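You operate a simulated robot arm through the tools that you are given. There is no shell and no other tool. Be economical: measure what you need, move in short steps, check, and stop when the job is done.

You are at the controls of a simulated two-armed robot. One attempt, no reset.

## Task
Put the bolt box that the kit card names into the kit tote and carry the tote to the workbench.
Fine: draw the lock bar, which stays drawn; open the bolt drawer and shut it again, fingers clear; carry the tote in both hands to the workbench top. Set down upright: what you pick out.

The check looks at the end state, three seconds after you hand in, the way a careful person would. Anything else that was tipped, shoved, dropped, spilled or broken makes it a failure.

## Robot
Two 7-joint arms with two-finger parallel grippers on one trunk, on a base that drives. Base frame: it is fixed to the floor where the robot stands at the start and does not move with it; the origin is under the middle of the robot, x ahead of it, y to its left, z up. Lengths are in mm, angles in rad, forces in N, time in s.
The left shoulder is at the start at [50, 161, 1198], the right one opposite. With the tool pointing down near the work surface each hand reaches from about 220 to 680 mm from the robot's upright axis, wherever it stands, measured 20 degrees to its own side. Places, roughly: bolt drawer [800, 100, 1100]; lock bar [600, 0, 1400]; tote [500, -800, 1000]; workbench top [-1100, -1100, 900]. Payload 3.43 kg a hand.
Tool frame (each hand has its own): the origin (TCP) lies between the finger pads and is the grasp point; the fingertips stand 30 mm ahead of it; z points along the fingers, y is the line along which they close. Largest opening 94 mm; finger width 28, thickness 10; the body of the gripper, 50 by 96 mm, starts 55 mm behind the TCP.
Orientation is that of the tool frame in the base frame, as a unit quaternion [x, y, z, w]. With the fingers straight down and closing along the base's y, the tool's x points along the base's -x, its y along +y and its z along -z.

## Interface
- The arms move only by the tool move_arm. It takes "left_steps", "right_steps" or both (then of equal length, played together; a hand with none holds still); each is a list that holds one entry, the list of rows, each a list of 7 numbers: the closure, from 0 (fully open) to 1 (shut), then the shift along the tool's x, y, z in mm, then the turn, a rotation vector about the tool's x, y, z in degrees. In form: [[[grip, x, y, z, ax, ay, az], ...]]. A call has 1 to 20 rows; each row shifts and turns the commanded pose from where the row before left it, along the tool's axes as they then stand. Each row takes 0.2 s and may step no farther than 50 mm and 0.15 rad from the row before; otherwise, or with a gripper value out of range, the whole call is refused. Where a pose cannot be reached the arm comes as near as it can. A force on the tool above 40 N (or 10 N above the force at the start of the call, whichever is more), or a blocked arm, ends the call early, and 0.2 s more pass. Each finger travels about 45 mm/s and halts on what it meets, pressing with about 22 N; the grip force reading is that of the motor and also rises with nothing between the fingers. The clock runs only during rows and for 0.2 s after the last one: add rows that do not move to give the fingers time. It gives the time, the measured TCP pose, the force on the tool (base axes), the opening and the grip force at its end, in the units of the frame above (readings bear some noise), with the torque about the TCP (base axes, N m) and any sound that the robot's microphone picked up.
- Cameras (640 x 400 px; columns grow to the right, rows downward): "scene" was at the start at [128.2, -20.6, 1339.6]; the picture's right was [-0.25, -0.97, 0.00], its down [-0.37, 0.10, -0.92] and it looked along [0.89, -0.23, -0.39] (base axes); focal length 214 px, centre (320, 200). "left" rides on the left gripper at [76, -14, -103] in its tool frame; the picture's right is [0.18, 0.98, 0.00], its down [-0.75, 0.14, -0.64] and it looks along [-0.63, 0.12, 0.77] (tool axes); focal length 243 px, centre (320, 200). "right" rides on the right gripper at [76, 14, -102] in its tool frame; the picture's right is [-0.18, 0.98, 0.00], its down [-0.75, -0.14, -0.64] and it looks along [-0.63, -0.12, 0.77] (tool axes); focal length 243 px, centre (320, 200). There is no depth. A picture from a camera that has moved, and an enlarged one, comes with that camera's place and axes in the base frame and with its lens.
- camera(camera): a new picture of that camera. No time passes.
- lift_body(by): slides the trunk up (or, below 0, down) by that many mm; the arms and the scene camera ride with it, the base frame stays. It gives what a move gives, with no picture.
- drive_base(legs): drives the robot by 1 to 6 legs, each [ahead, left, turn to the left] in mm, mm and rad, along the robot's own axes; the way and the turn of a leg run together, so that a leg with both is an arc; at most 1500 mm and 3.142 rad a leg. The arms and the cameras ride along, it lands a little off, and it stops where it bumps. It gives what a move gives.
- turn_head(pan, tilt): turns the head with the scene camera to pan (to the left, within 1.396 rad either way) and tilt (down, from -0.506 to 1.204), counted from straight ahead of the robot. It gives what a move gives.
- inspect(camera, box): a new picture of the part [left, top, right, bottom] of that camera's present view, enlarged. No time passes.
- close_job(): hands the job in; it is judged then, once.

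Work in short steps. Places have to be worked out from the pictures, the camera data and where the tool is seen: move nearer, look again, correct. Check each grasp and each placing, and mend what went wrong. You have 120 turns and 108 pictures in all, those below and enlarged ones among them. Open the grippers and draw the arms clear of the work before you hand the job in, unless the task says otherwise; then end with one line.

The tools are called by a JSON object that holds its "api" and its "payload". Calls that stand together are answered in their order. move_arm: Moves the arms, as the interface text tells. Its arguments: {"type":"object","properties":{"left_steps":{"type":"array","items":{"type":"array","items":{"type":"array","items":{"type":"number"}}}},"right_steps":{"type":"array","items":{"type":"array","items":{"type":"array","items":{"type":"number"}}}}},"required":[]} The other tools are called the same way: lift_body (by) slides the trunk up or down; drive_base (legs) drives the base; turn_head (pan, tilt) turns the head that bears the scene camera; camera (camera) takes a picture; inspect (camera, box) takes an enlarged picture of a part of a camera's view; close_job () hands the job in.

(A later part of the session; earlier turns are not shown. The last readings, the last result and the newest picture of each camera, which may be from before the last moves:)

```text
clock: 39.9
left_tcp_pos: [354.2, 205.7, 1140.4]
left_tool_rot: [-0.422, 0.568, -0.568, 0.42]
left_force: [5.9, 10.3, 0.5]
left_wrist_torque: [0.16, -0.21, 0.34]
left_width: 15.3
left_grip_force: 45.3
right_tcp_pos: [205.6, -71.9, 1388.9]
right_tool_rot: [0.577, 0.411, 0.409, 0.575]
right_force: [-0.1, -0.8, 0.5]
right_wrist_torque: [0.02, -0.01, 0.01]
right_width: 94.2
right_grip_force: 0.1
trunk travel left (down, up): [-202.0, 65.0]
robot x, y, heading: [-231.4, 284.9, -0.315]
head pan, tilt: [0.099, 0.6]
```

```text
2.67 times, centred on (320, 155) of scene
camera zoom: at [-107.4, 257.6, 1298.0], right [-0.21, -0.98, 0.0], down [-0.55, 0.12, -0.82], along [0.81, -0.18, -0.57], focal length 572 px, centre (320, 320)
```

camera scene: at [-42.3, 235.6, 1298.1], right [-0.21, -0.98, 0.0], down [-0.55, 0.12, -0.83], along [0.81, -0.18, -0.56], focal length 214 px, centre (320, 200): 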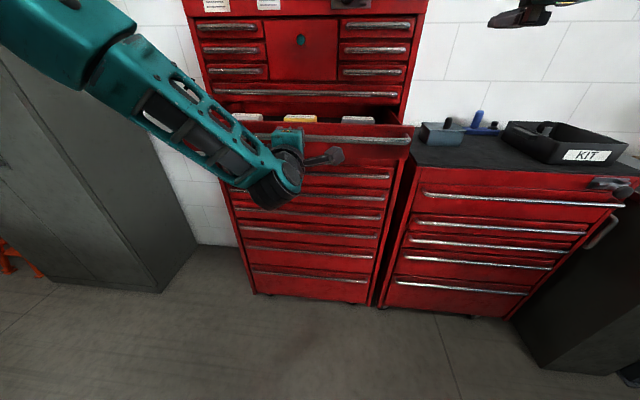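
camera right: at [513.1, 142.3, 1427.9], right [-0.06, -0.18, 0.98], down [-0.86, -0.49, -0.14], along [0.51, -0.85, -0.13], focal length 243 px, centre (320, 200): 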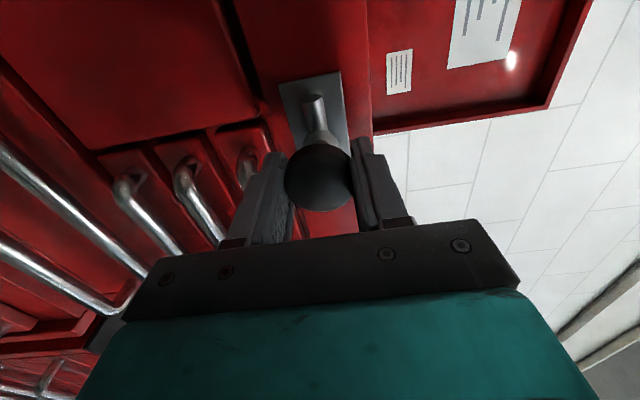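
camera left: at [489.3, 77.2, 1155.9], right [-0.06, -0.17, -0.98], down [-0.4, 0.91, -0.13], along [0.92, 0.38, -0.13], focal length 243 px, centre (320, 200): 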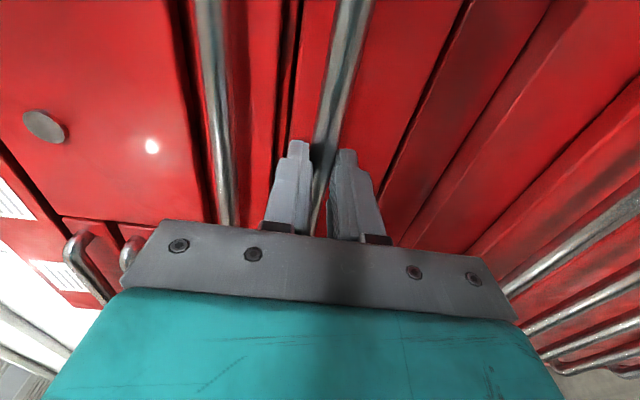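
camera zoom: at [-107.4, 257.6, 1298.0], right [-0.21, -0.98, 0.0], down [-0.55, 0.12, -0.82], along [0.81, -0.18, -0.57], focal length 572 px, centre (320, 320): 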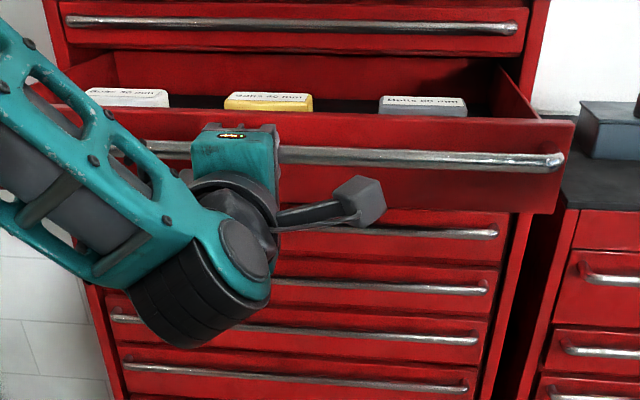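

Opened ~268 mm. Release, back the left hand off, and raise the trunk for a view into the drawer.

{"api": "move_arm", "payload": {"left_steps": [[[0.6, 0, 0, 0, 0, 0, 0], [0.4, 0, 0, 0, 0, 0, 0], [0.4, 0, 0, 0, 0, 0, 0], [0.4, 0, 0, -15, 0, 0, 0], [0.4, 0, 0, -15, 0, 0, 0], [0.4, 0, 0, -15, 0, 0, 0], [0.4, 0, 0, -15, 0, 0, 0], [0.4, 0, 0, 0, 0, 0, 0]]]}}

{"api": "drive_base", "payload": {"legs": [[-60, 0, 0]]}}

{"api": "lift_body", "payload": {"by": 65}}

{"api": "camera", "payload": {"camera": "scene"}}

```text
clock: 41.7
left_tcp_pos: [297.1, 222.2, 1140.6]
left_tool_rot: [-0.421, 0.569, -0.568, 0.421]
left_force: [0.1, 0.8, -0.4]
left_wrist_torque: [0.0, 0.02, -0.01]
left_width: 56.5
left_grip_force: 0.0
right_tcp_pos: [205.3, -73.3, 1387.8]
right_tool_rot: [0.578, 0.411, 0.41, 0.574]
right_force: [0.2, 0.3, 0.2]
right_wrist_torque: [-0.03, 0.0, 0.0]
right_width: 94.1
right_grip_force: 0.1
trunk travel left (down, up): [-202.0, 65.0]
robot x, y, heading: [-233.5, 283.0, -0.313]
head pan, tilt: [0.099, 0.6]
```

```text
clock: 42.7
left_tcp_pos: [236.7, 242.0, 1140.0]
left_tool_rot: [0.421, -0.568, 0.568, -0.42]
left_force: [-1.3, -0.6, 0.8]
left_wrist_torque: [-0.01, 0.03, 0.0]
left_width: 56.8
left_grip_force: 0.1
right_tcp_pos: [145.5, -53.4, 1388.7]
right_tool_rot: [0.578, 0.41, 0.41, 0.575]
right_force: [0.3, 0.3, -0.2]
right_wrist_torque: [-0.03, 0.02, 0.0]
right_width: 94.1
right_grip_force: 0.1
trunk travel left (down, up): [-202.0, 65.0]
robot x, y, heading: [-292.8, 302.2, -0.311]
head pan, tilt: [0.099, 0.6]
```

```text
clock: 43.7
left_tcp_pos: [239.0, 241.3, 1203.7]
left_tool_rot: [-0.421, 0.569, -0.568, 0.42]
left_force: [-0.1, 0.4, 0.0]
left_wrist_torque: [-0.01, 0.0, 0.0]
left_width: 56.5
left_grip_force: 0.1
right_tcp_pos: [147.7, -53.6, 1453.5]
right_tool_rot: [0.578, 0.411, 0.41, 0.574]
right_force: [0.6, -0.2, 0.7]
right_wrist_torque: [0.01, 0.0, 0.0]
right_width: 94.1
right_grip_force: 0.1
trunk travel left (down, up): [-267.0, 0.0]
robot x, y, heading: [-288.4, 301.4, -0.31]
head pan, tilt: [0.099, 0.6]
```

```text
76 pictures are left
camera scene: at [-166.2, 275.0, 1362.7], right [-0.21, -0.98, 0.0], down [-0.55, 0.12, -0.82], along [0.81, -0.17, -0.57], focal length 214 px, centre (320, 200)
```

scene: 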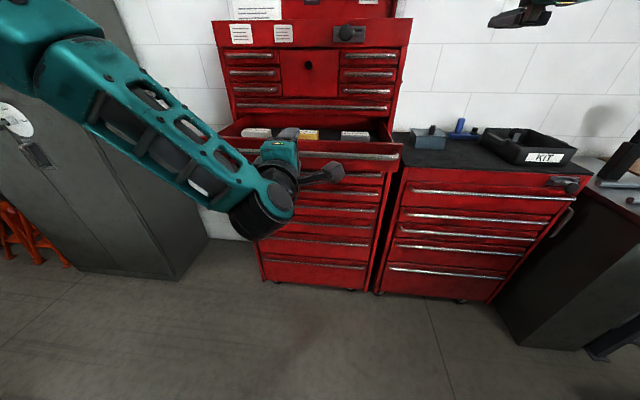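

{"api": "inspect", "payload": {"camera": "scene", "box": [220, 100, 410, 219]}}

```text
3.36 times, centred on (315, 160) of scene
camera zoom: at [-166.2, 275.0, 1362.7], right [-0.21, -0.98, 0.0], down [-0.55, 0.12, -0.82], along [0.81, -0.17, -0.57], focal length 721 px, centre (337, 336)
```

zoom: 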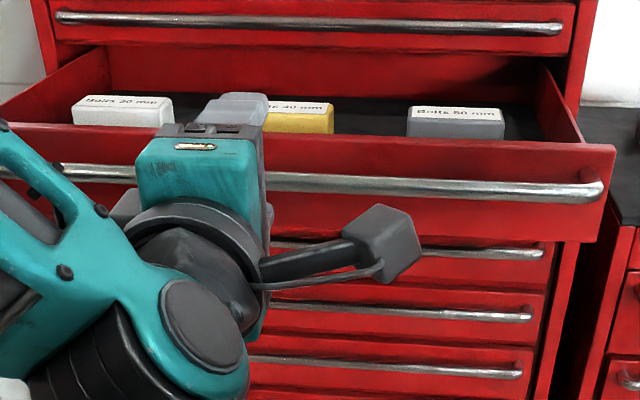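

Labels read 30 mm (white, left), 40 mm (yellow), 50/60 mm (grey). I tip the left hand down over this area to pick the white box, raising it first.

{"api": "move_arm", "payload": {"left_steps": [[[0, 0, -40, 0, 0, 0, 0], [0, 0, -40, 0, 0, 0, 0], [0, 0, 0, 0, -8.2, 0, 0], [0, 0, 0, 0, -8.2, 0, 0], [0, 0, 0, 0, -8.2, 0, 0], [0, 0, 0, 0, -8.2, 0, 0], [0, 0, 0, 0, -8.2, 0, 0], [0, 0, 0, 0, -8.2, 0, 0], [0, 0, 0, 0, -8.2, 0, 0], [0, 0, 0, 0, -8.2, 0, 0], [0, 0, 0, 0, -8.2, 0, 0], [0, 0, 0, 0, -8.2, 0, 0], [0, 0, 0, 0, -8, 0, 0], [0, 0, 0, 0, 0, 0, 0]]]}}

{"api": "camera", "payload": {"camera": "scene"}}

{"api": "camera", "payload": {"camera": "left"}}

```text
clock: 46.7
left_tcp_pos: [238.3, 241.4, 1283.6]
left_tool_rot: [-0.595, 0.803, 0.001, -0.001]
left_force: [-0.3, -0.8, -0.5]
left_wrist_torque: [-0.02, -0.02, -0.01]
left_width: 94.1
left_grip_force: 0.0
right_tcp_pos: [146.9, -53.2, 1454.2]
right_tool_rot: [0.578, 0.41, 0.41, 0.574]
right_force: [0.6, -0.1, -0.1]
right_wrist_torque: [0.0, 0.01, -0.02]
right_width: 94.1
right_grip_force: 0.1
trunk travel left (down, up): [-267.0, 0.0]
robot x, y, heading: [-288.8, 302.9, -0.314]
head pan, tilt: [0.099, 0.6]
```

```text
74 pictures are left
camera scene: at [-166.6, 275.4, 1362.7], right [-0.21, -0.98, 0.0], down [-0.55, 0.12, -0.83], along [0.81, -0.17, -0.56], focal length 214 px, centre (320, 200)
```

scene: 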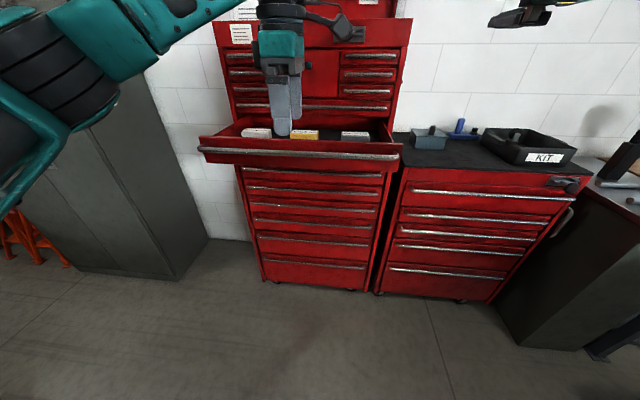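

```text
73 pictures are left
camera left: at [228.8, 165.3, 1386.3], right [-0.99, 0.11, 0.0], down [0.09, 0.76, 0.64], along [0.07, 0.64, -0.77], focal length 243 px, centre (320, 200)
```

left: 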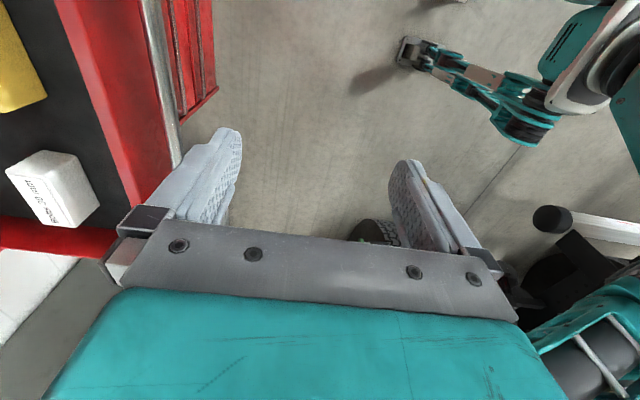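

{"api": "inspect", "payload": {"camera": "left", "box": [0, 130, 160, 230]}}

{"api": "inspect", "payload": {"camera": "scene", "box": [190, 100, 410, 238]}}

```text
4.00 times, centred on (80, 180) of left
camera zoom: at [228.8, 165.3, 1386.3], right [-0.99, 0.11, 0.0], down [0.09, 0.76, 0.64], along [0.07, 0.64, -0.77], focal length 970 px, centre (1280, 280)
```

zoom: 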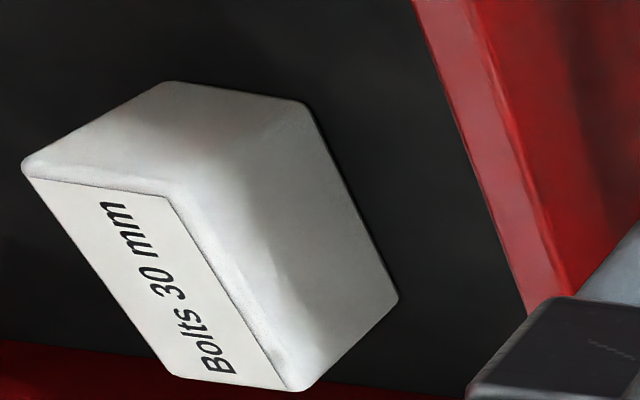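

```text
2.90 times, centred on (300, 169) of scene
camera zoom: at [-166.6, 275.4, 1362.7], right [-0.21, -0.98, 0.0], down [-0.55, 0.12, -0.83], along [0.81, -0.17, -0.56], focal length 622 px, centre (378, 290)
```

zoom: 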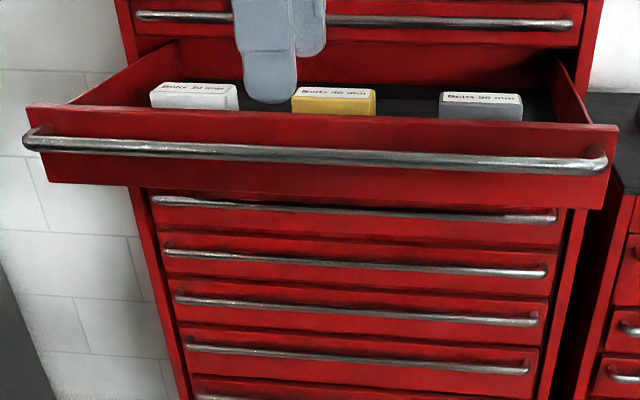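

White box = "Bolts 30 mm", confirmed. It sits ~300 mm ahead and ~175 mm left of the left hand; drive closer, hand stays high above the drawer.

{"api": "drive_base", "payload": {"legs": [[0, 90, 0], [220, 0, 0]]}}

{"api": "camera", "payload": {"camera": "left"}}

{"api": "camera", "payload": {"camera": "scene"}}

```text
clock: 49.5
left_tcp_pos: [475.2, 260.9, 1283.2]
left_tool_rot: [-0.595, 0.804, 0.001, 0.0]
left_force: [0.1, -0.7, 0.5]
left_wrist_torque: [0.01, 0.02, 0.03]
left_width: 94.0
left_grip_force: 0.1
right_tcp_pos: [385.0, -34.6, 1453.4]
right_tool_rot: [0.577, 0.411, 0.409, 0.575]
right_force: [0.6, -0.3, -0.5]
right_wrist_torque: [0.0, -0.03, -0.06]
right_width: 93.9
right_grip_force: 0.1
trunk travel left (down, up): [-267.0, 0.0]
robot x, y, heading: [-50.5, 322.9, -0.316]
head pan, tilt: [0.099, 0.6]
```

```text
70 pictures are left
camera left: at [467.2, 183.9, 1386.1], right [-0.99, 0.11, 0.0], down [0.09, 0.76, 0.64], along [0.07, 0.64, -0.77], focal length 243 px, centre (320, 200)
```

left: 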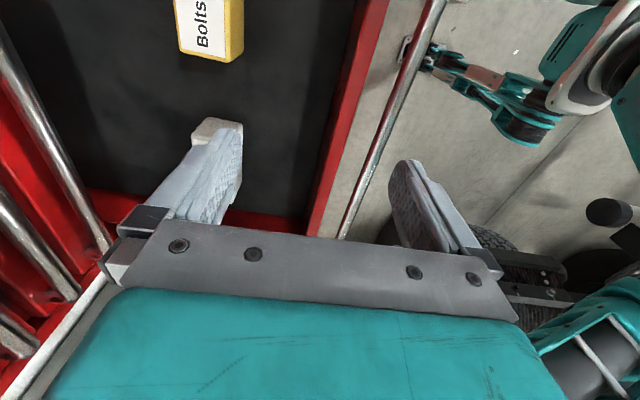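

```text
69 pictures are left
camera scene: at [71.9, 294.3, 1362.6], right [-0.21, -0.98, 0.0], down [-0.55, 0.12, -0.82], along [0.81, -0.18, -0.57], focal length 214 px, centre (320, 200)
```

scene: 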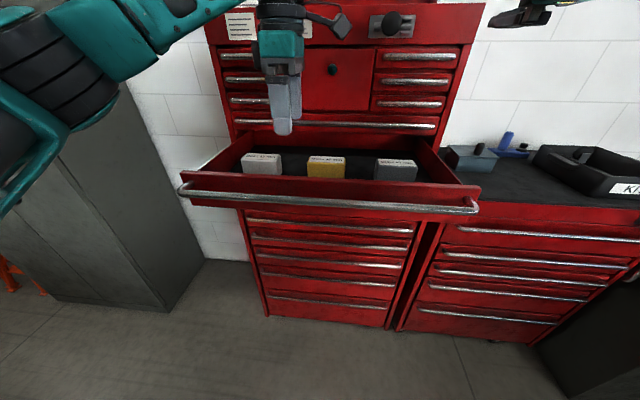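

{"api": "inspect", "payload": {"camera": "scene", "box": [220, 130, 380, 230]}}

```text
4.00 times, centred on (300, 180) of scene
camera zoom: at [71.9, 294.3, 1362.6], right [-0.21, -0.98, 0.0], down [-0.55, 0.12, -0.82], along [0.81, -0.18, -0.57], focal length 858 px, centre (400, 280)
```

zoom: 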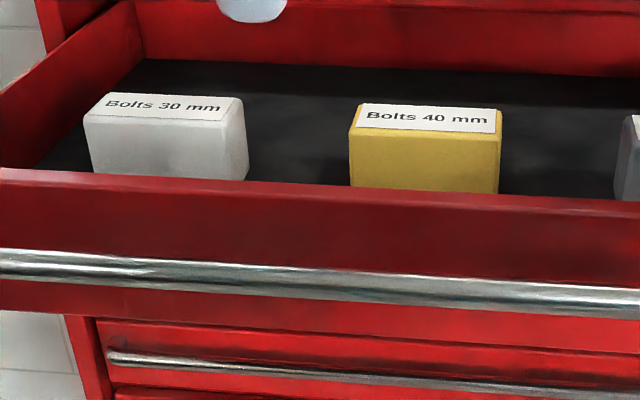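

Box top at z≈1150, ~90×40×48 mm, centre ≈(592, 330), short side along my closing axis. Moving above it.

{"api": "move_arm", "payload": {"left_steps": [[[0, -33, -30.6, 0, 0, 0, 0], [0.2, -33, -30.6, 0, 0, 0, 0], [0.2, -33, -30.6, 0, 0, 0, 0], [0.2, 0, 0, 30, 0, 0, 0], [0.2, 0, 0, 30, 0, 0, 0], [0.2, 0, 0, 0, 0, 0, 0]]]}}

{"api": "camera", "payload": {"camera": "left"}}

{"api": "camera", "payload": {"camera": "scene"}}

```text
clock: 50.9
left_tcp_pos: [583.5, 336.0, 1222.9]
left_tool_rot: [-0.595, 0.804, 0.001, -0.001]
left_force: [-0.5, -0.7, -0.3]
left_wrist_torque: [-0.03, -0.02, -0.03]
left_width: 75.3
left_grip_force: 0.0
left hand out of reach, approached as far as the arm can: row 3
right_tcp_pos: [384.4, -34.3, 1454.8]
right_tool_rot: [0.578, 0.41, 0.41, 0.575]
right_force: [-0.6, -1.1, 0.5]
right_wrist_torque: [0.02, 0.0, 0.04]
right_width: 94.1
right_grip_force: 0.1
trunk travel left (down, up): [-267.0, 0.0]
robot x, y, heading: [-50.0, 324.6, -0.313]
head pan, tilt: [0.099, 0.6]
```

```text
67 pictures are left
camera left: at [574.1, 259.6, 1325.7], right [-0.99, 0.11, 0.0], down [0.09, 0.76, 0.64], along [0.07, 0.64, -0.77], focal length 243 px, centre (320, 200)
```

left: 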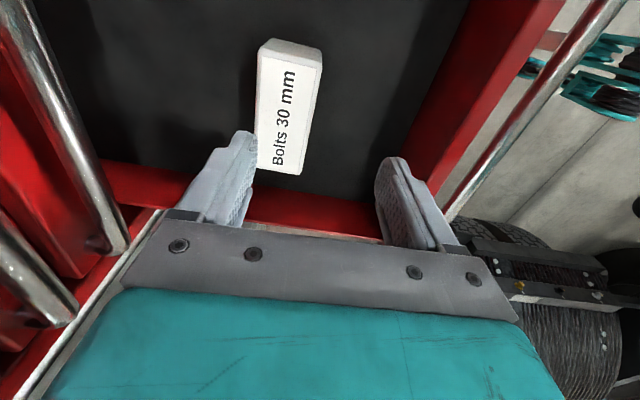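

```text
66 pictures are left
camera scene: at [71.1, 294.5, 1362.7], right [-0.21, -0.98, 0.0], down [-0.55, 0.12, -0.83], along [0.81, -0.18, -0.56], focal length 214 px, centre (320, 200)
```

scene: 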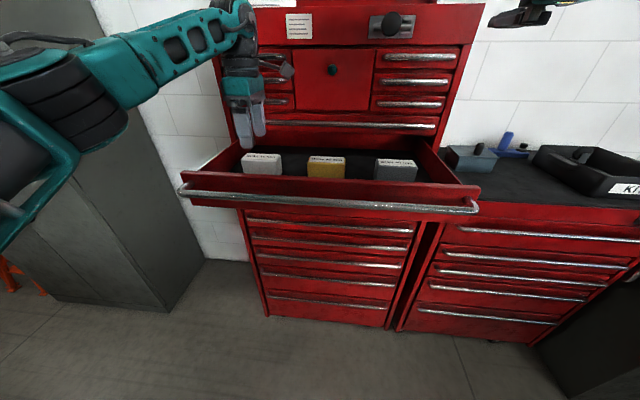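

Left camera puts the box top centre at ≈(605, 325), aligned with my tool. Arm is near its reach, so I drive 25 mm ahead.

{"api": "drive_base", "payload": {"legs": [[25, 0, 0]]}}

{"api": "camera", "payload": {"camera": "left"}}

```text
clock: 51.7
left_tcp_pos: [607.2, 328.6, 1221.9]
left_tool_rot: [-0.596, 0.803, 0.001, -0.001]
left_force: [1.5, 0.3, -0.1]
left_wrist_torque: [0.03, 0.05, -0.01]
left_width: 75.1
left_grip_force: 0.2
right_tcp_pos: [408.7, -42.9, 1453.5]
right_tool_rot: [0.578, 0.411, 0.409, 0.574]
right_force: [0.2, 0.3, -0.5]
right_wrist_torque: [-0.06, -0.01, -0.06]
right_width: 94.0
right_grip_force: 0.0
trunk travel left (down, up): [-267.0, 0.0]
robot x, y, heading: [-28.9, 321.8, -0.31]
head pan, tilt: [0.099, 0.6]
```

```text
65 pictures are left
camera left: at [598.6, 251.9, 1325.4], right [-0.99, 0.11, 0.0], down [0.09, 0.76, 0.64], along [0.07, 0.64, -0.77], focal length 243 px, centre (320, 200)
```

left: 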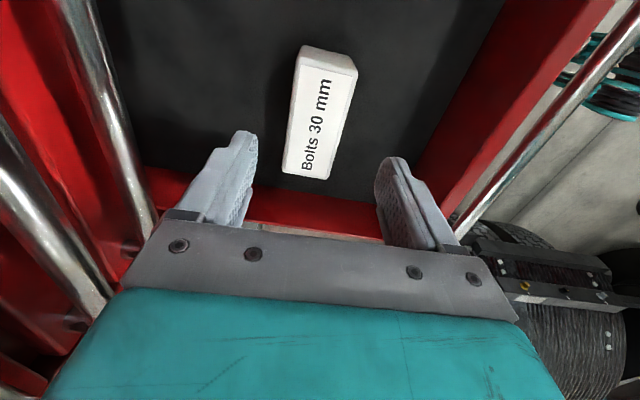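

Centred. Descending 80 mm with a small shift to the box middle, then gripping.

{"api": "move_arm", "payload": {"left_steps": [[[0.2, 3, 0, 27, 0, 0, 0], [0.2, 3, 0, 27, 0, 0, 0], [0.2, 0, 0, 26, 0, 0, 0], [0.2, 0, 0, 0, 0, 0, 0]]]}}

{"api": "camera", "payload": {"camera": "left"}}

```text
clock: 52.7
left_tcp_pos: [604.7, 323.7, 1143.5]
left_tool_rot: [-0.596, 0.803, 0.0, 0.0]
left_force: [-0.9, -0.5, -0.2]
left_wrist_torque: [-0.04, 0.02, -0.01]
left_width: 75.2
left_grip_force: 0.1
right_tcp_pos: [408.2, -41.6, 1453.4]
right_tool_rot: [0.577, 0.411, 0.41, 0.575]
right_force: [-0.3, -0.6, -0.2]
right_wrist_torque: [0.03, 0.01, -0.01]
right_width: 93.9
right_grip_force: 0.0
trunk travel left (down, up): [-267.0, 0.0]
robot x, y, heading: [-31.0, 312.2, -0.313]
head pan, tilt: [0.099, 0.6]
```

```text
64 pictures are left
camera left: at [594.4, 246.9, 1247.7], right [-0.99, 0.11, 0.0], down [0.09, 0.76, 0.64], along [0.07, 0.64, -0.77], focal length 243 px, centre (320, 200)
```

left: 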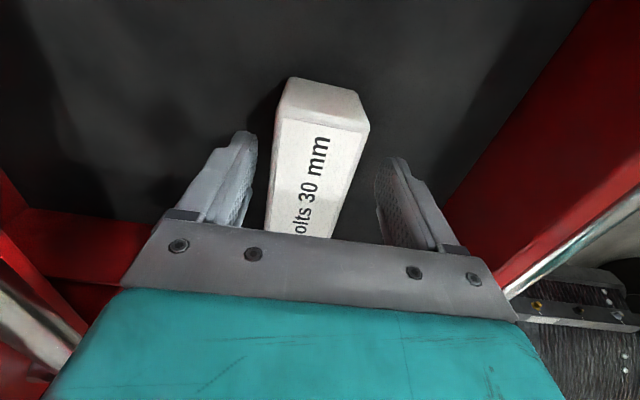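

Box straddled. Closing.

{"api": "move_arm", "payload": {"left_steps": [[[0.4, 0, 0, 0, 0, 0, 0], [0.6, 0, 0, 0, 0, 0, 0], [0.8, 0, 0, 0, 0, 0, 0], [0.8, 0, 0, 0, 0, 0, 0], [0.8, 0, 0, 0, 0, 0, 0]]]}}

{"api": "camera", "payload": {"camera": "left"}}

```text
clock: 53.9
left_tcp_pos: [604.4, 323.5, 1145.5]
left_tool_rot: [-0.595, 0.804, 0.0, 0.0]
left_force: [1.4, 0.0, -0.9]
left_wrist_torque: [0.0, -0.05, -0.06]
left_width: 48.2
left_grip_force: 22.2
right_tcp_pos: [407.2, -42.7, 1452.5]
right_tool_rot: [0.577, 0.411, 0.41, 0.575]
right_force: [0.5, 0.2, 0.1]
right_wrist_torque: [0.0, -0.01, 0.0]
right_width: 94.0
right_grip_force: 0.1
trunk travel left (down, up): [-267.0, 0.0]
robot x, y, heading: [-24.7, 313.2, -0.317]
head pan, tilt: [0.099, 0.6]
```

```text
63 pictures are left
camera left: at [594.7, 247.2, 1247.7], right [-0.99, 0.11, 0.0], down [0.09, 0.76, 0.64], along [0.07, 0.64, -0.77], focal length 243 px, centre (320, 200)
```

left: 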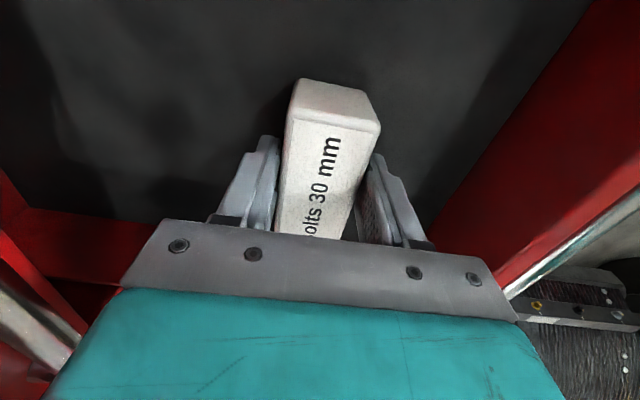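

Contact at 48 mm; hold a moment more, then lift 60 mm.

{"api": "move_arm", "payload": {"left_steps": [[[0.9, 0, 0, 0, 0, 0, 0], [0.9, 0, 0, 0, 0, 0, 0], [0.9, 0, 0, -20, 0, 0, 0], [0.9, 0, 0, -20, 0, 0, 0], [0.9, 0, 0, -30, 0, 0, 0], [0.9, 0, 0, -40, 0, 0, 0], [0.9, 0, 0, 0, 0, 0, 0]]]}}

{"api": "camera", "payload": {"camera": "left"}}

{"api": "camera", "payload": {"camera": "scene"}}

```text
clock: 55.5
left_tcp_pos: [603.6, 325.5, 1253.0]
left_tool_rot: [-0.596, 0.803, 0.001, -0.001]
left_force: [0.0, -0.9, -2.9]
left_wrist_torque: [-0.03, 0.01, -0.04]
left_width: 48.6
left_grip_force: 22.5
right_tcp_pos: [408.8, -42.3, 1453.4]
right_tool_rot: [0.578, 0.41, 0.409, 0.574]
right_force: [-0.5, 0.1, 1.3]
right_wrist_torque: [-0.01, -0.04, -0.04]
right_width: 93.9
right_grip_force: 0.0
trunk travel left (down, up): [-267.0, 0.0]
robot x, y, heading: [-27.5, 316.2, -0.309]
head pan, tilt: [0.099, 0.6]
```

```text
62 pictures are left
camera left: at [595.3, 248.3, 1356.6], right [-0.99, 0.11, 0.0], down [0.09, 0.76, 0.64], along [0.07, 0.64, -0.77], focal length 243 px, centre (320, 200)
```

left: 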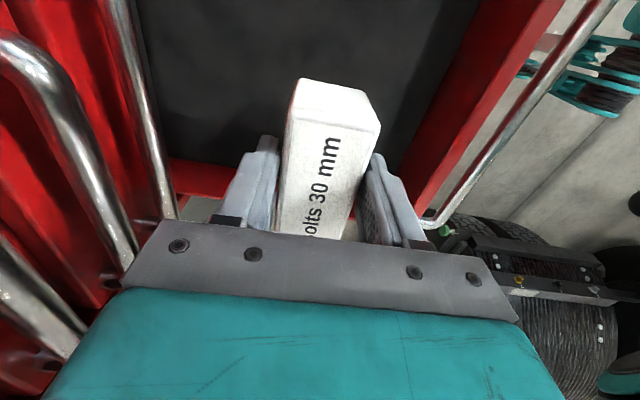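

```text
61 pictures are left
camera scene: at [95.5, 287.2, 1362.6], right [-0.21, -0.98, 0.0], down [-0.55, 0.12, -0.82], along [0.81, -0.18, -0.57], focal length 214 px, centre (320, 200)
```

scene: 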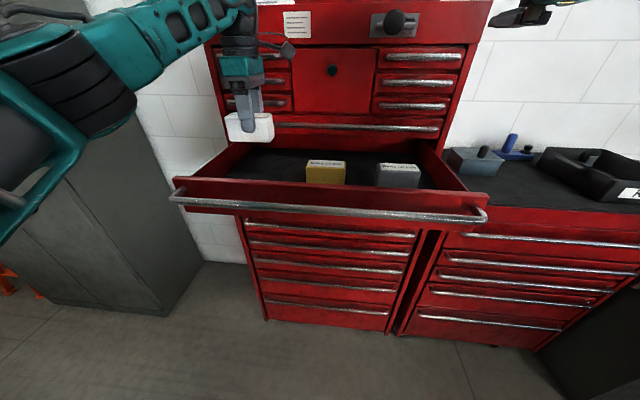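

Box is held firmly (and only it left the drawer). Bring it up/back with the arm, then back the base away.

{"api": "move_arm", "payload": {"left_steps": [[[0.9, 0, 20, -25, 0, 0, 0], [0.9, 0, 20, -25, 0, 0, 0], [0.9, 0, 30, 0, 0, 0, 0], [0.9, 0, 30, 0, 0, 0, 0], [0.9, 0, 0, 0, 0, 0, 0]]]}}

{"api": "drive_base", "payload": {"legs": [[-330, 0, 0]]}}

{"api": "turn_head", "payload": {"pan": 0.0, "tilt": 0.5}}

{"api": "camera", "payload": {"camera": "scene"}}

```text
clock: 56.7
left_tcp_pos: [511.5, 352.7, 1304.6]
left_tool_rot: [-0.596, 0.803, 0.001, -0.001]
left_force: [0.4, 0.0, -4.2]
left_wrist_torque: [0.0, 0.02, 0.0]
left_width: 48.6
left_grip_force: 22.0
right_tcp_pos: [408.9, -42.7, 1452.6]
right_tool_rot: [0.579, 0.41, 0.409, 0.574]
right_force: [-0.3, -1.0, -0.9]
right_wrist_torque: [-0.02, -0.01, 0.0]
right_width: 93.9
right_grip_force: 0.1
trunk travel left (down, up): [-267.0, 0.0]
robot x, y, heading: [-26.7, 318.5, -0.321]
head pan, tilt: [0.099, 0.6]
```

```text
clock: 58.9
left_tcp_pos: [193.3, 457.3, 1303.4]
left_tool_rot: [-0.597, 0.802, 0.001, -0.001]
left_force: [0.9, -0.5, -2.9]
left_wrist_torque: [-0.05, -0.02, 0.02]
left_width: 48.1
left_grip_force: 21.9
right_tcp_pos: [92.4, 64.0, 1454.7]
right_tool_rot: [0.576, 0.412, 0.412, 0.573]
right_force: [-0.6, -0.5, 0.5]
right_wrist_torque: [0.02, -0.02, 0.0]
right_width: 93.8
right_grip_force: 0.0
trunk travel left (down, up): [-267.0, 0.0]
robot x, y, heading: [-346.5, 418.2, -0.307]
head pan, tilt: [0.099, 0.6]
```

```text
clock: 59.6
left_tcp_pos: [192.1, 458.4, 1303.5]
left_tool_rot: [-0.598, 0.802, 0.001, -0.001]
left_force: [-1.0, 0.0, -3.9]
left_wrist_torque: [-0.01, 0.0, -0.03]
left_width: 48.2
left_grip_force: 22.4
right_tcp_pos: [92.9, 63.0, 1454.0]
right_tool_rot: [0.577, 0.413, 0.412, 0.572]
right_force: [-1.3, -0.6, -0.1]
right_wrist_torque: [0.0, 0.01, 0.02]
right_width: 94.0
right_grip_force: 0.0
trunk travel left (down, up): [-267.0, 0.0]
robot x, y, heading: [-343.1, 414.5, -0.307]
head pan, tilt: [0.0, 0.499]
```

```text
60 pictures are left
camera scene: at [-222.2, 380.6, 1371.7], right [-0.3, -0.95, 0.0], down [-0.46, 0.14, -0.88], along [0.84, -0.27, -0.48], focal length 214 px, centre (320, 200)
```

scene: 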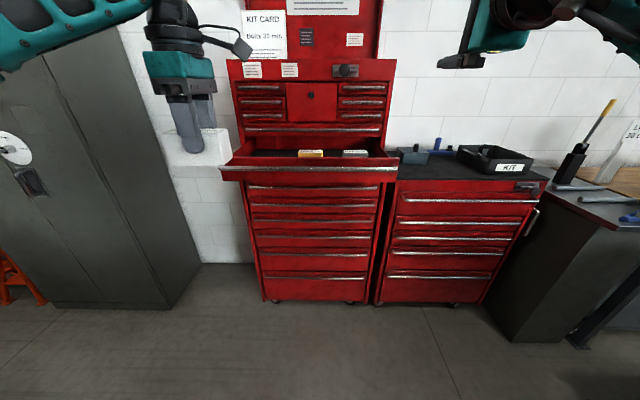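

Box safe in the left hand. Next I shut the drawer with the right hand: lower the trunk, bring the right hand to handle height with fingers straddling the bar, and keep the box well back.

{"api": "move_arm", "payload": {"left_steps": [[[0.9, 0, 30, 0, 0, 0, 0], [0.9, 0, 30, 0, 0, 0, 0], [0.9, 0, 30, 0, 0, 0, 0], [0.9, 0, 30, 0, 0, 0, 0], [0.9, 0, 0, 0, 0, 0, 0]]], "right_steps": [[[0.5, 25, -28, 12, 0, 0, 0], [0.5, 25, -28, 12, 0, 0, 0], [0.5, 25, -28, 12, 0, 0, 0], [0.5, 25, -29, 12, 0, 0, 0], [0.5, 0, 0, 0, 0, 0, 0]]]}}

{"api": "lift_body", "payload": {"by": -200}}

{"api": "drive_base", "payload": {"legs": [[0, 130, 0]]}}

{"api": "camera", "payload": {"camera": "scene"}}

{"api": "camera", "payload": {"camera": "right"}}

```text
clock: 60.8
left_tcp_pos: [77.9, 489.8, 1302.4]
left_tool_rot: [-0.597, 0.802, 0.001, -0.001]
left_force: [-0.2, 0.2, -3.4]
left_wrist_torque: [-0.01, 0.02, 0.02]
left_width: 48.1
left_grip_force: 21.6
right_tcp_pos: [170.6, 141.5, 1339.3]
right_tool_rot: [0.576, 0.413, 0.413, 0.572]
right_force: [0.4, 0.1, -0.4]
right_wrist_torque: [0.03, -0.03, 0.0]
right_width: 47.3
right_grip_force: 0.0
trunk travel left (down, up): [-267.0, 0.0]
robot x, y, heading: [-345.2, 415.8, -0.307]
head pan, tilt: [0.0, 0.499]
```

```text
clock: 62.9
left_tcp_pos: [77.4, 490.7, 1102.7]
left_tool_rot: [-0.598, 0.802, 0.001, -0.001]
left_force: [1.1, 0.3, -3.1]
left_wrist_torque: [-0.03, 0.01, -0.04]
left_width: 48.5
left_grip_force: 21.7
right_tcp_pos: [171.2, 142.3, 1139.4]
right_tool_rot: [0.576, 0.413, 0.411, 0.573]
right_force: [0.3, 0.0, -0.3]
right_wrist_torque: [0.02, -0.05, 0.05]
right_width: 46.9
right_grip_force: 0.0
trunk travel left (down, up): [-67.0, 200.0]
robot x, y, heading: [-347.2, 417.5, -0.308]
head pan, tilt: [0.0, 0.499]
```

```text
clock: 64.7
left_tcp_pos: [118.4, 614.3, 1102.5]
left_tool_rot: [-0.597, 0.802, 0.001, 0.0]
left_force: [-0.3, 0.3, -3.7]
left_wrist_torque: [-0.06, 0.03, 0.0]
left_width: 48.3
left_grip_force: 22.2
right_tcp_pos: [209.9, 264.6, 1138.3]
right_tool_rot: [0.576, 0.412, 0.411, 0.573]
right_force: [-0.1, 0.6, -0.8]
right_wrist_torque: [0.01, -0.02, 0.0]
right_width: 47.1
right_grip_force: 0.0
trunk travel left (down, up): [-67.0, 200.0]
robot x, y, heading: [-305.0, 541.9, -0.314]
head pan, tilt: [0.0, 0.499]
```

```text
59 pictures are left
camera scene: at [-182.9, 504.8, 1171.8], right [-0.3, -0.95, 0.0], down [-0.46, 0.15, -0.88], along [0.84, -0.27, -0.48], focal length 214 px, centre (320, 200)
```

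scene: 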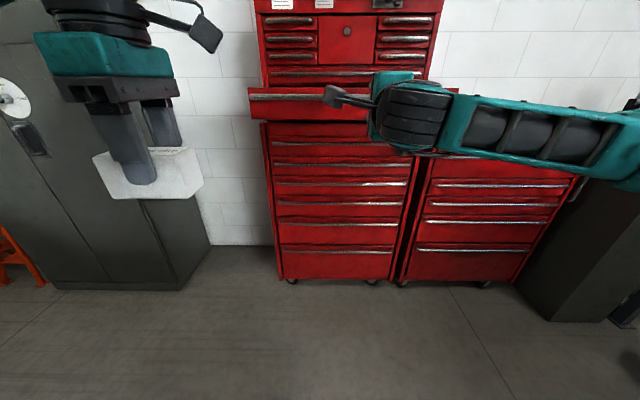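

```text
58 pictures are left
camera right: at [138.3, 371.0, 1154.7], right [-0.06, -0.18, 0.98], down [-0.85, -0.51, -0.14], along [0.52, -0.84, -0.12], focal length 243 px, centre (320, 200)
```

right: 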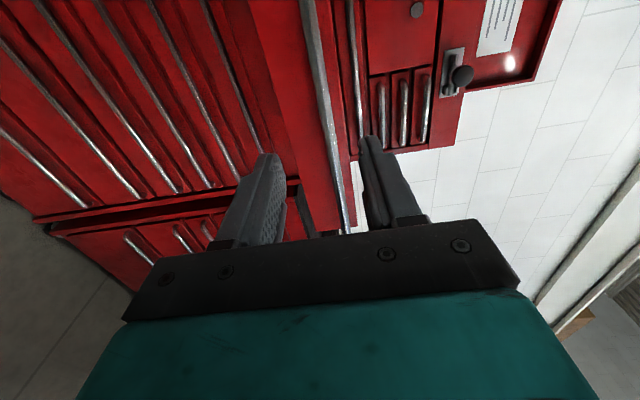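

Hand is centred on the handle, bar ~176 mm ahead. Driving up to it.

{"api": "drive_base", "payload": {"legs": [[165, 0, 0]]}}

{"api": "camera", "payload": {"camera": "right"}}

```text
clock: 66.2
left_tcp_pos: [274.6, 562.7, 1102.1]
left_tool_rot: [-0.597, 0.802, 0.002, -0.001]
left_force: [-0.8, 0.2, -3.7]
left_wrist_torque: [-0.05, 0.02, 0.03]
left_width: 48.3
left_grip_force: 22.0
right_tcp_pos: [367.8, 214.8, 1139.0]
right_tool_rot: [0.577, 0.412, 0.412, 0.573]
right_force: [-0.4, 0.1, 0.0]
right_wrist_torque: [0.01, -0.01, -0.01]
right_width: 46.9
right_grip_force: 0.0
trunk travel left (down, up): [-67.0, 200.0]
robot x, y, heading: [-146.6, 489.1, -0.31]
head pan, tilt: [0.0, 0.499]
```

```text
57 pictures are left
camera right: at [295.1, 320.8, 1154.5], right [-0.06, -0.18, 0.98], down [-0.85, -0.51, -0.14], along [0.52, -0.84, -0.12], focal length 243 px, centre (320, 200)
```

right: 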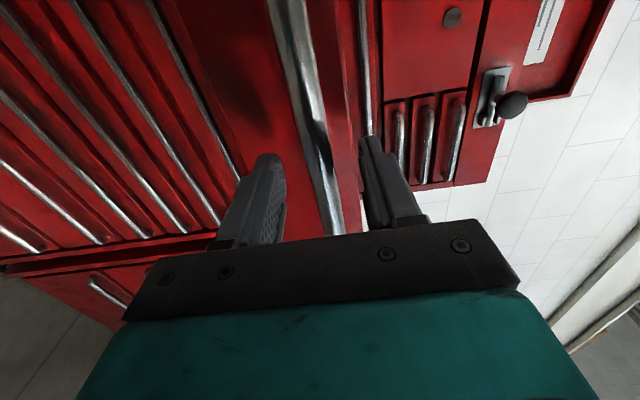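

{"api": "inspect", "payload": {"camera": "right", "box": [220, 60, 460, 240]}}

```text
2.22 times, centred on (340, 150) of right
camera zoom: at [295.1, 320.8, 1154.5], right [-0.06, -0.18, 0.98], down [-0.85, -0.51, -0.14], along [0.52, -0.84, -0.12], focal length 539 px, centre (276, 311)
```

zoom: 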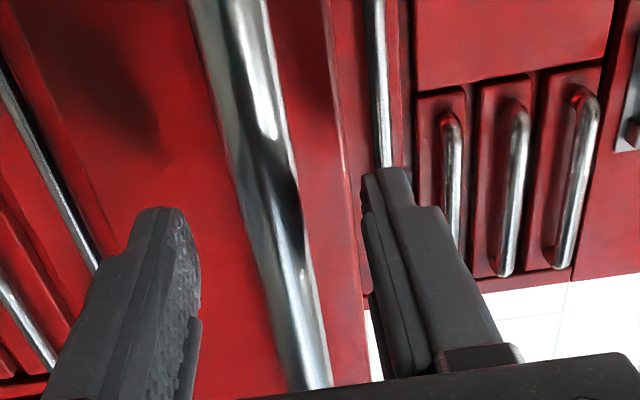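

The upper finger would be near the panel's top edge, so rather than straddle I grip the bar and push with it.

{"api": "move_arm", "payload": {"right_steps": [[[0.5, 0, 0, 5, 0, 0, 0], [0.7, 0, 0, 0, 0, 0, 0], [0.9, 0, 0, 0, 0, 0, 0], [1, 0, 0, 0, 0, 0, 0], [1, 0, 0, 0, 0, 0, 0], [1, 0, 0, 0, 0, 0, 0]]]}}

{"api": "camera", "payload": {"camera": "right"}}

```text
clock: 67.6
left_tcp_pos: [272.9, 564.4, 1102.1]
left_tool_rot: [-0.598, 0.802, 0.0, 0.0]
left_force: [-0.1, -0.1, -3.2]
left_wrist_torque: [-0.02, 0.0, 0.01]
left_width: 48.5
left_grip_force: 22.6
right_tcp_pos: [370.9, 213.8, 1138.9]
right_tool_rot: [0.576, 0.411, 0.411, 0.574]
right_force: [1.6, -0.8, 1.0]
right_wrist_torque: [-0.21, 0.04, 0.06]
right_width: 15.7
right_grip_force: 44.9
trunk travel left (down, up): [-67.0, 200.0]
robot x, y, heading: [-150.7, 493.1, -0.311]
head pan, tilt: [0.0, 0.499]
```

```text
55 pictures are left
camera right: at [299.5, 319.1, 1155.5], right [-0.06, -0.18, 0.98], down [-0.85, -0.51, -0.14], along [0.52, -0.84, -0.12], focal length 243 px, centre (320, 200)
```

right: 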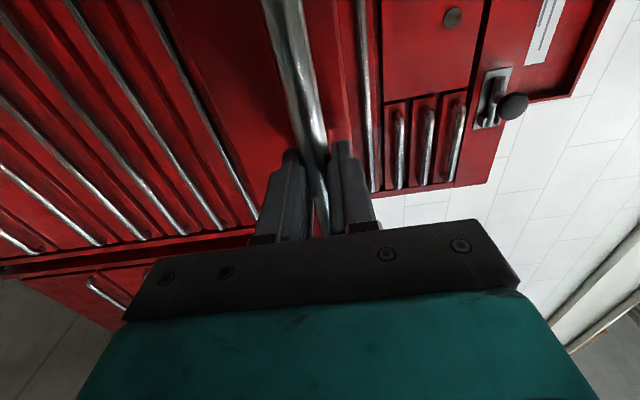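

Bar gripped. Drive forward 235 mm, the last ~33 mm by the arm under the force limit.

{"api": "drive_base", "payload": {"legs": [[235, 0, 0]]}}

{"api": "move_arm", "payload": {"right_steps": [[[1, 0, 0, 8, 0, 0, 0], [1, 0, 0, 8, 0, 0, 0], [1, 0, 0, 6, 0, 0, 0], [1, 0, 0, 5, 0, 0, 0], [1, 0, 0, 4, 0, 0, 0], [1, 0, 0, 4, 0, 0, 0], [1, 0, 0, 4, 0, 0, 0], [1, 0, 0, 0, 0, 0, 0]]]}}

{"api": "camera", "payload": {"camera": "right"}}

```text
clock: 69.3
left_tcp_pos: [501.5, 488.4, 1102.3]
left_tool_rot: [-0.594, 0.804, 0.0, -0.001]
left_force: [-0.4, 0.1, -3.9]
left_wrist_torque: [-0.04, 0.01, -0.01]
left_width: 48.4
left_grip_force: 21.9
right_tcp_pos: [594.4, 137.6, 1140.3]
right_tool_rot: [0.577, 0.41, 0.41, 0.575]
right_force: [0.0, 6.7, 0.6]
right_wrist_torque: [0.02, 0.01, 0.88]
right_width: 15.8
right_grip_force: 44.3
trunk travel left (down, up): [-67.0, 200.0]
robot x, y, heading: [76.7, 421.3, -0.32]
head pan, tilt: [0.0, 0.499]
```

```text
clock: 71.3
left_tcp_pos: [497.3, 486.9, 1103.2]
left_tool_rot: [-0.594, 0.804, 0.001, 0.0]
left_force: [0.0, -0.3, -3.8]
left_wrist_torque: [-0.04, 0.0, -0.06]
left_width: 48.5
left_grip_force: 21.9
right_tcp_pos: [627.1, 125.7, 1140.8]
right_tool_rot: [0.577, 0.412, 0.41, 0.574]
right_force: [-18.0, 4.1, -1.5]
right_wrist_torque: [-0.02, -0.06, -0.66]
right_width: 15.7
right_grip_force: 44.9
trunk travel left (down, up): [-67.0, 200.0]
robot x, y, heading: [76.3, 420.8, -0.318]
head pan, tilt: [0.0, 0.499]
stopped in row 8 (right hand): the force on the tool passed its limit at 40 N (the readings are from after the stop); the commanded pose is now the measured one
```

```text
54 pictures are left
camera right: at [555.8, 232.9, 1155.4], right [-0.06, -0.18, 0.98], down [-0.85, -0.51, -0.14], along [0.52, -0.84, -0.12], focal length 243 px, centre (320, 200)
```

right: 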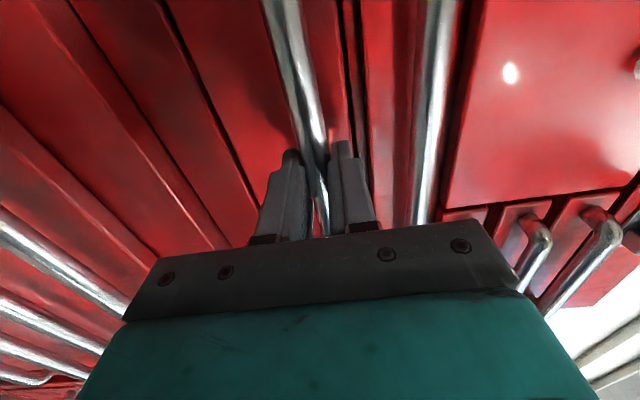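

Drawer stopped firmly shut (force hit its limit, panel flush). Release, back off the hand and then the base.

{"api": "move_arm", "payload": {"right_steps": [[[0.8, 0, 0, 0, 0, 0, 0], [0.6, 0, 0, 0, 0, 0, 0], [0.6, 0, 0, 0, 0, 0, 0], [0.6, 0, 0, -15, 0, 0, 0], [0.6, 0, 0, -15, 0, 0, 0], [0.6, 0, 0, -20, 0, 0, 0], [0.6, 0, 0, 0, 0, 0, 0]]]}}

{"api": "drive_base", "payload": {"legs": [[-250, 0, 0]]}}

{"api": "turn_head", "payload": {"pan": -0.2, "tilt": 0.2}}

{"api": "lift_body", "payload": {"by": 200}}

{"api": "camera", "payload": {"camera": "scene"}}

```text
clock: 72.9
left_tcp_pos: [500.0, 487.1, 1102.6]
left_tool_rot: [-0.594, 0.804, 0.0, 0.0]
left_force: [-0.3, 0.2, -4.1]
left_wrist_torque: [0.01, -0.01, -0.01]
left_width: 48.4
left_grip_force: 22.2
right_tcp_pos: [581.2, 140.0, 1138.0]
right_tool_rot: [0.577, 0.413, 0.409, 0.573]
right_force: [1.3, -0.1, -0.2]
right_wrist_torque: [0.01, -0.02, -0.02]
right_width: 37.6
right_grip_force: 0.0
trunk travel left (down, up): [-67.0, 200.0]
robot x, y, heading: [78.1, 416.6, -0.317]
head pan, tilt: [0.0, 0.499]
```

```text
clock: 74.7
left_tcp_pos: [268.7, 563.1, 1103.1]
left_tool_rot: [-0.593, 0.805, 0.001, -0.001]
left_force: [-0.1, 0.0, -3.7]
left_wrist_torque: [-0.03, 0.03, -0.01]
left_width: 48.6
left_grip_force: 22.0
right_tcp_pos: [350.7, 214.8, 1138.6]
right_tool_rot: [0.578, 0.412, 0.409, 0.573]
right_force: [-0.9, 0.2, 1.2]
right_wrist_torque: [-0.01, -0.03, 0.01]
right_width: 37.8
right_grip_force: 0.1
trunk travel left (down, up): [-67.0, 200.0]
robot x, y, heading: [-155.0, 498.3, -0.318]
head pan, tilt: [0.0, 0.499]
```

```text
clock: 75.5
left_tcp_pos: [270.2, 562.6, 1101.7]
left_tool_rot: [-0.593, 0.805, 0.001, -0.001]
left_force: [0.5, -0.1, -3.2]
left_wrist_torque: [-0.02, 0.0, 0.02]
left_width: 48.3
left_grip_force: 22.5
right_tcp_pos: [349.4, 214.7, 1137.6]
right_tool_rot: [0.578, 0.411, 0.409, 0.574]
right_force: [-0.7, 0.1, -0.4]
right_wrist_torque: [-0.01, -0.01, -0.02]
right_width: 37.7
right_grip_force: 0.1
trunk travel left (down, up): [-67.0, 200.0]
robot x, y, heading: [-156.3, 488.1, -0.329]
head pan, tilt: [-0.201, 0.201]
```

```text
clock: 77.7
left_tcp_pos: [268.7, 563.9, 1301.9]
left_tool_rot: [-0.592, 0.806, 0.001, -0.001]
left_force: [0.4, 0.1, -3.6]
left_wrist_torque: [-0.07, -0.02, 0.04]
left_width: 48.2
left_grip_force: 22.4
right_tcp_pos: [349.9, 216.4, 1337.2]
right_tool_rot: [0.579, 0.412, 0.408, 0.574]
right_force: [-0.3, 0.2, 0.0]
right_wrist_torque: [0.04, -0.01, -0.01]
right_width: 37.7
right_grip_force: 0.0
trunk travel left (down, up): [-267.0, 0.0]
robot x, y, heading: [-154.1, 495.0, -0.319]
head pan, tilt: [-0.201, 0.201]
```

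```text
53 pictures are left
camera scene: at [-37.6, 438.7, 1399.4], right [-0.5, -0.87, 0.0], down [-0.17, 0.1, -0.98], along [0.85, -0.49, -0.2], focal length 214 px, centre (320, 200)
```

scene: 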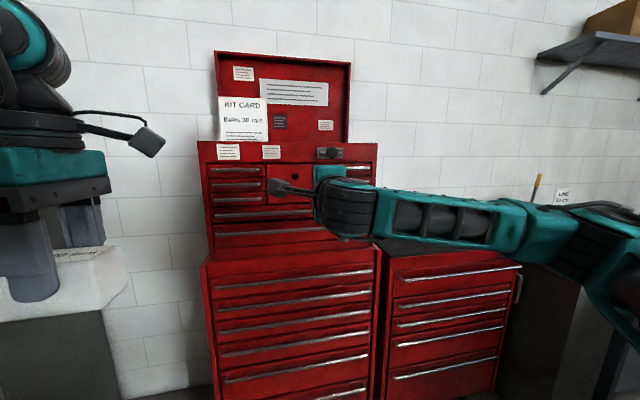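

Drawer is shut and the lock bar still drawn. Fold the right hand back to tool-down before travelling.

{"api": "move_arm", "payload": {"right_steps": [[[0, 0, 0, 0, 0, 0, -8.2], [0, 0, 0, 0, 0, 0, -8.2], [0, 0, 0, 0, 0, 0, -8.2], [0, 0, 0, 0, 0, 0, -8.2], [0, 0, 0, 0, 0, 0, -8.2], [0, 0, 0, 0, 0, 0, -8.2], [0, 0, 0, 0, 0, 0, -8.2], [0, 0, 0, 0, 0, 0, -8.2], [0, 0, 0, 0, 0, 0, -8.2], [0, 0, 0, 0, 0, 0, -8.2], [0, 0, 0, 0, 0, 0, -8]]]}}

{"api": "move_arm", "payload": {"right_steps": [[[0, 0, -30, 0, 0, 8.2, 0], [0, 0, -30, 0, 0, 8.2, 0], [0, 0, -30, 0, 0, 8.2, 0], [0, 0, -30, 0, 0, 8.2, 0], [0, 0, 0, 0, 0, 8.2, 0], [0, 0, 0, 0, 0, 8.2, 0], [0, 0, 0, 0, 0, 8.2, 0], [0, 0, 0, 0, 0, 8.2, 0], [0, 0, 0, 0, 0, 8.2, 0], [0, 0, 0, 0, 0, 8.2, 0], [0, 0, 0, 0, 0, 8, 0], [0, 25, 0, 0, 0, 0, 0], [0, 25, 0, 0, 0, 0, 0], [0, 0, 0, 0, 0, 0, 0]]]}}

{"api": "turn_head", "payload": {"pan": -0.7, "tilt": 0.4}}

{"api": "camera", "payload": {"camera": "scene"}}

```text
clock: 80.1
left_tcp_pos: [269.4, 562.9, 1302.7]
left_tool_rot: [-0.593, 0.805, 0.001, 0.0]
left_force: [0.0, 0.0, -2.8]
left_wrist_torque: [-0.04, 0.02, 0.0]
left_width: 48.5
left_grip_force: 22.2
right_tcp_pos: [350.4, 216.3, 1338.0]
right_tool_rot: [0.117, 0.7, -0.118, 0.695]
right_force: [0.2, 0.2, -0.1]
right_wrist_torque: [0.01, 0.02, -0.01]
right_width: 93.9
right_grip_force: 0.0
trunk travel left (down, up): [-267.0, 0.0]
robot x, y, heading: [-155.2, 494.5, -0.323]
head pan, tilt: [-0.201, 0.201]
```

```text
clock: 83.1
left_tcp_pos: [269.4, 561.9, 1303.0]
left_tool_rot: [-0.593, 0.805, 0.001, 0.0]
left_force: [0.4, 0.0, -3.9]
left_wrist_torque: [-0.03, 0.0, 0.0]
left_width: 48.2
left_grip_force: 21.9
right_tcp_pos: [264.9, 117.5, 1337.7]
right_tool_rot: [0.166, 0.986, 0.001, -0.003]
right_force: [-0.1, 0.1, 0.4]
right_wrist_torque: [0.0, -0.02, 0.02]
right_width: 93.9
right_grip_force: 0.1
trunk travel left (down, up): [-267.0, 0.0]
robot x, y, heading: [-156.9, 499.0, -0.324]
head pan, tilt: [-0.201, 0.201]
```

```text
clock: 84.0
left_tcp_pos: [269.9, 563.1, 1301.3]
left_tool_rot: [-0.593, 0.805, 0.001, 0.0]
left_force: [1.1, -0.3, -3.4]
left_wrist_torque: [-0.03, 0.03, -0.01]
left_width: 48.2
left_grip_force: 22.1
right_tcp_pos: [263.6, 119.1, 1338.3]
right_tool_rot: [0.166, 0.986, 0.0, -0.005]
right_force: [0.1, -0.6, -0.4]
right_wrist_torque: [-0.02, 0.01, 0.01]
right_width: 93.8
right_grip_force: 0.0
trunk travel left (down, up): [-267.0, 0.0]
robot x, y, heading: [-155.0, 493.9, -0.324]
head pan, tilt: [-0.7, 0.4]
```

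```text
52 pictures are left
camera scene: at [-70.0, 406.2, 1380.9], right [-0.85, -0.52, 0.0], down [-0.2, 0.33, -0.92], along [0.48, -0.78, -0.39], focal length 214 px, centre (320, 200)
```

scene: 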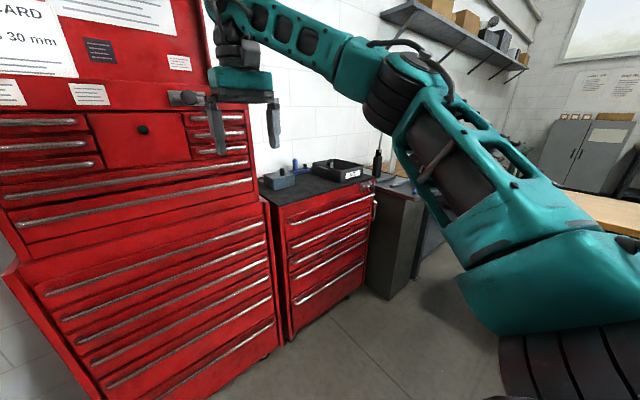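

Floor to the right looks clear. Driving right ~850 mm (and slightly back first for margin).

{"api": "drive_base", "payload": {"legs": [[0, -900, 0]]}}

{"api": "turn_head", "payload": {"pan": -0.1, "tilt": 0.5}}

{"api": "camera", "payload": {"camera": "scene"}}

```text
clock: 92.4
left_tcp_pos: [-15.7, -301.7, 1303.2]
left_tool_rot: [-0.597, 0.802, 0.001, -0.001]
left_force: [0.3, -0.5, -3.6]
left_wrist_torque: [-0.06, -0.04, 0.0]
left_width: 48.4
left_grip_force: 22.2
right_tcp_pos: [-13.5, -745.8, 1337.6]
right_tool_rot: [0.161, 0.987, 0.001, -0.005]
right_force: [0.2, 1.2, 0.6]
right_wrist_torque: [0.04, 0.02, 0.0]
right_width: 94.0
right_grip_force: 0.1
trunk travel left (down, up): [-267.0, 0.0]
robot x, y, heading: [-438.9, -375.0, -0.306]
head pan, tilt: [-0.7, 0.4]
```

```text
clock: 93.4
left_tcp_pos: [-14.0, -300.8, 1302.5]
left_tool_rot: [-0.597, 0.803, 0.001, -0.001]
left_force: [0.9, -0.2, -3.2]
left_wrist_torque: [-0.01, 0.03, 0.0]
left_width: 48.2
left_grip_force: 21.4
right_tcp_pos: [-13.9, -746.1, 1336.9]
right_tool_rot: [0.16, 0.987, 0.0, -0.004]
right_force: [0.2, 0.2, 0.3]
right_wrist_torque: [-0.02, 0.01, -0.04]
right_width: 94.0
right_grip_force: 0.0
trunk travel left (down, up): [-267.0, 0.0]
robot x, y, heading: [-437.3, -371.0, -0.309]
head pan, tilt: [-0.099, 0.499]
```

```text
51 pictures are left
camera scene: at [-317.9, -419.3, 1371.8], right [-0.4, -0.92, 0.0], down [-0.44, 0.19, -0.88], along [0.81, -0.35, -0.48], focal length 214 px, centre (320, 200)
```

scene: 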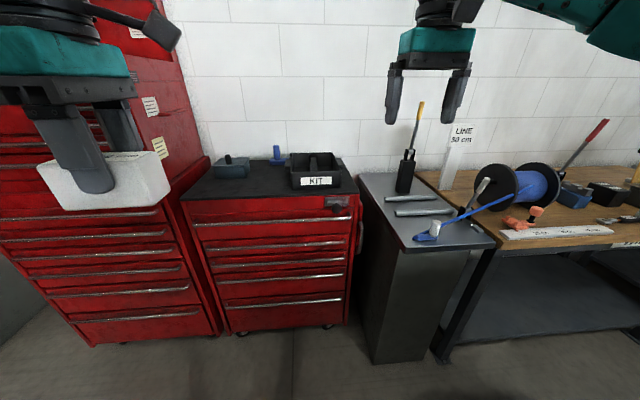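

{"api": "inspect", "payload": {"camera": "scene", "box": [180, 130, 380, 255]}}

```text
3.20 times, centred on (280, 192) of scene
camera zoom: at [-317.9, -419.3, 1371.8], right [-0.4, -0.92, 0.0], down [-0.44, 0.19, -0.88], along [0.81, -0.35, -0.48], focal length 686 px, centre (448, 224)
```

zoom: 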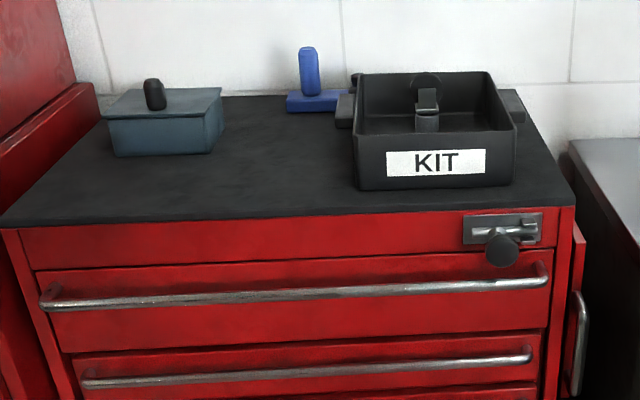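

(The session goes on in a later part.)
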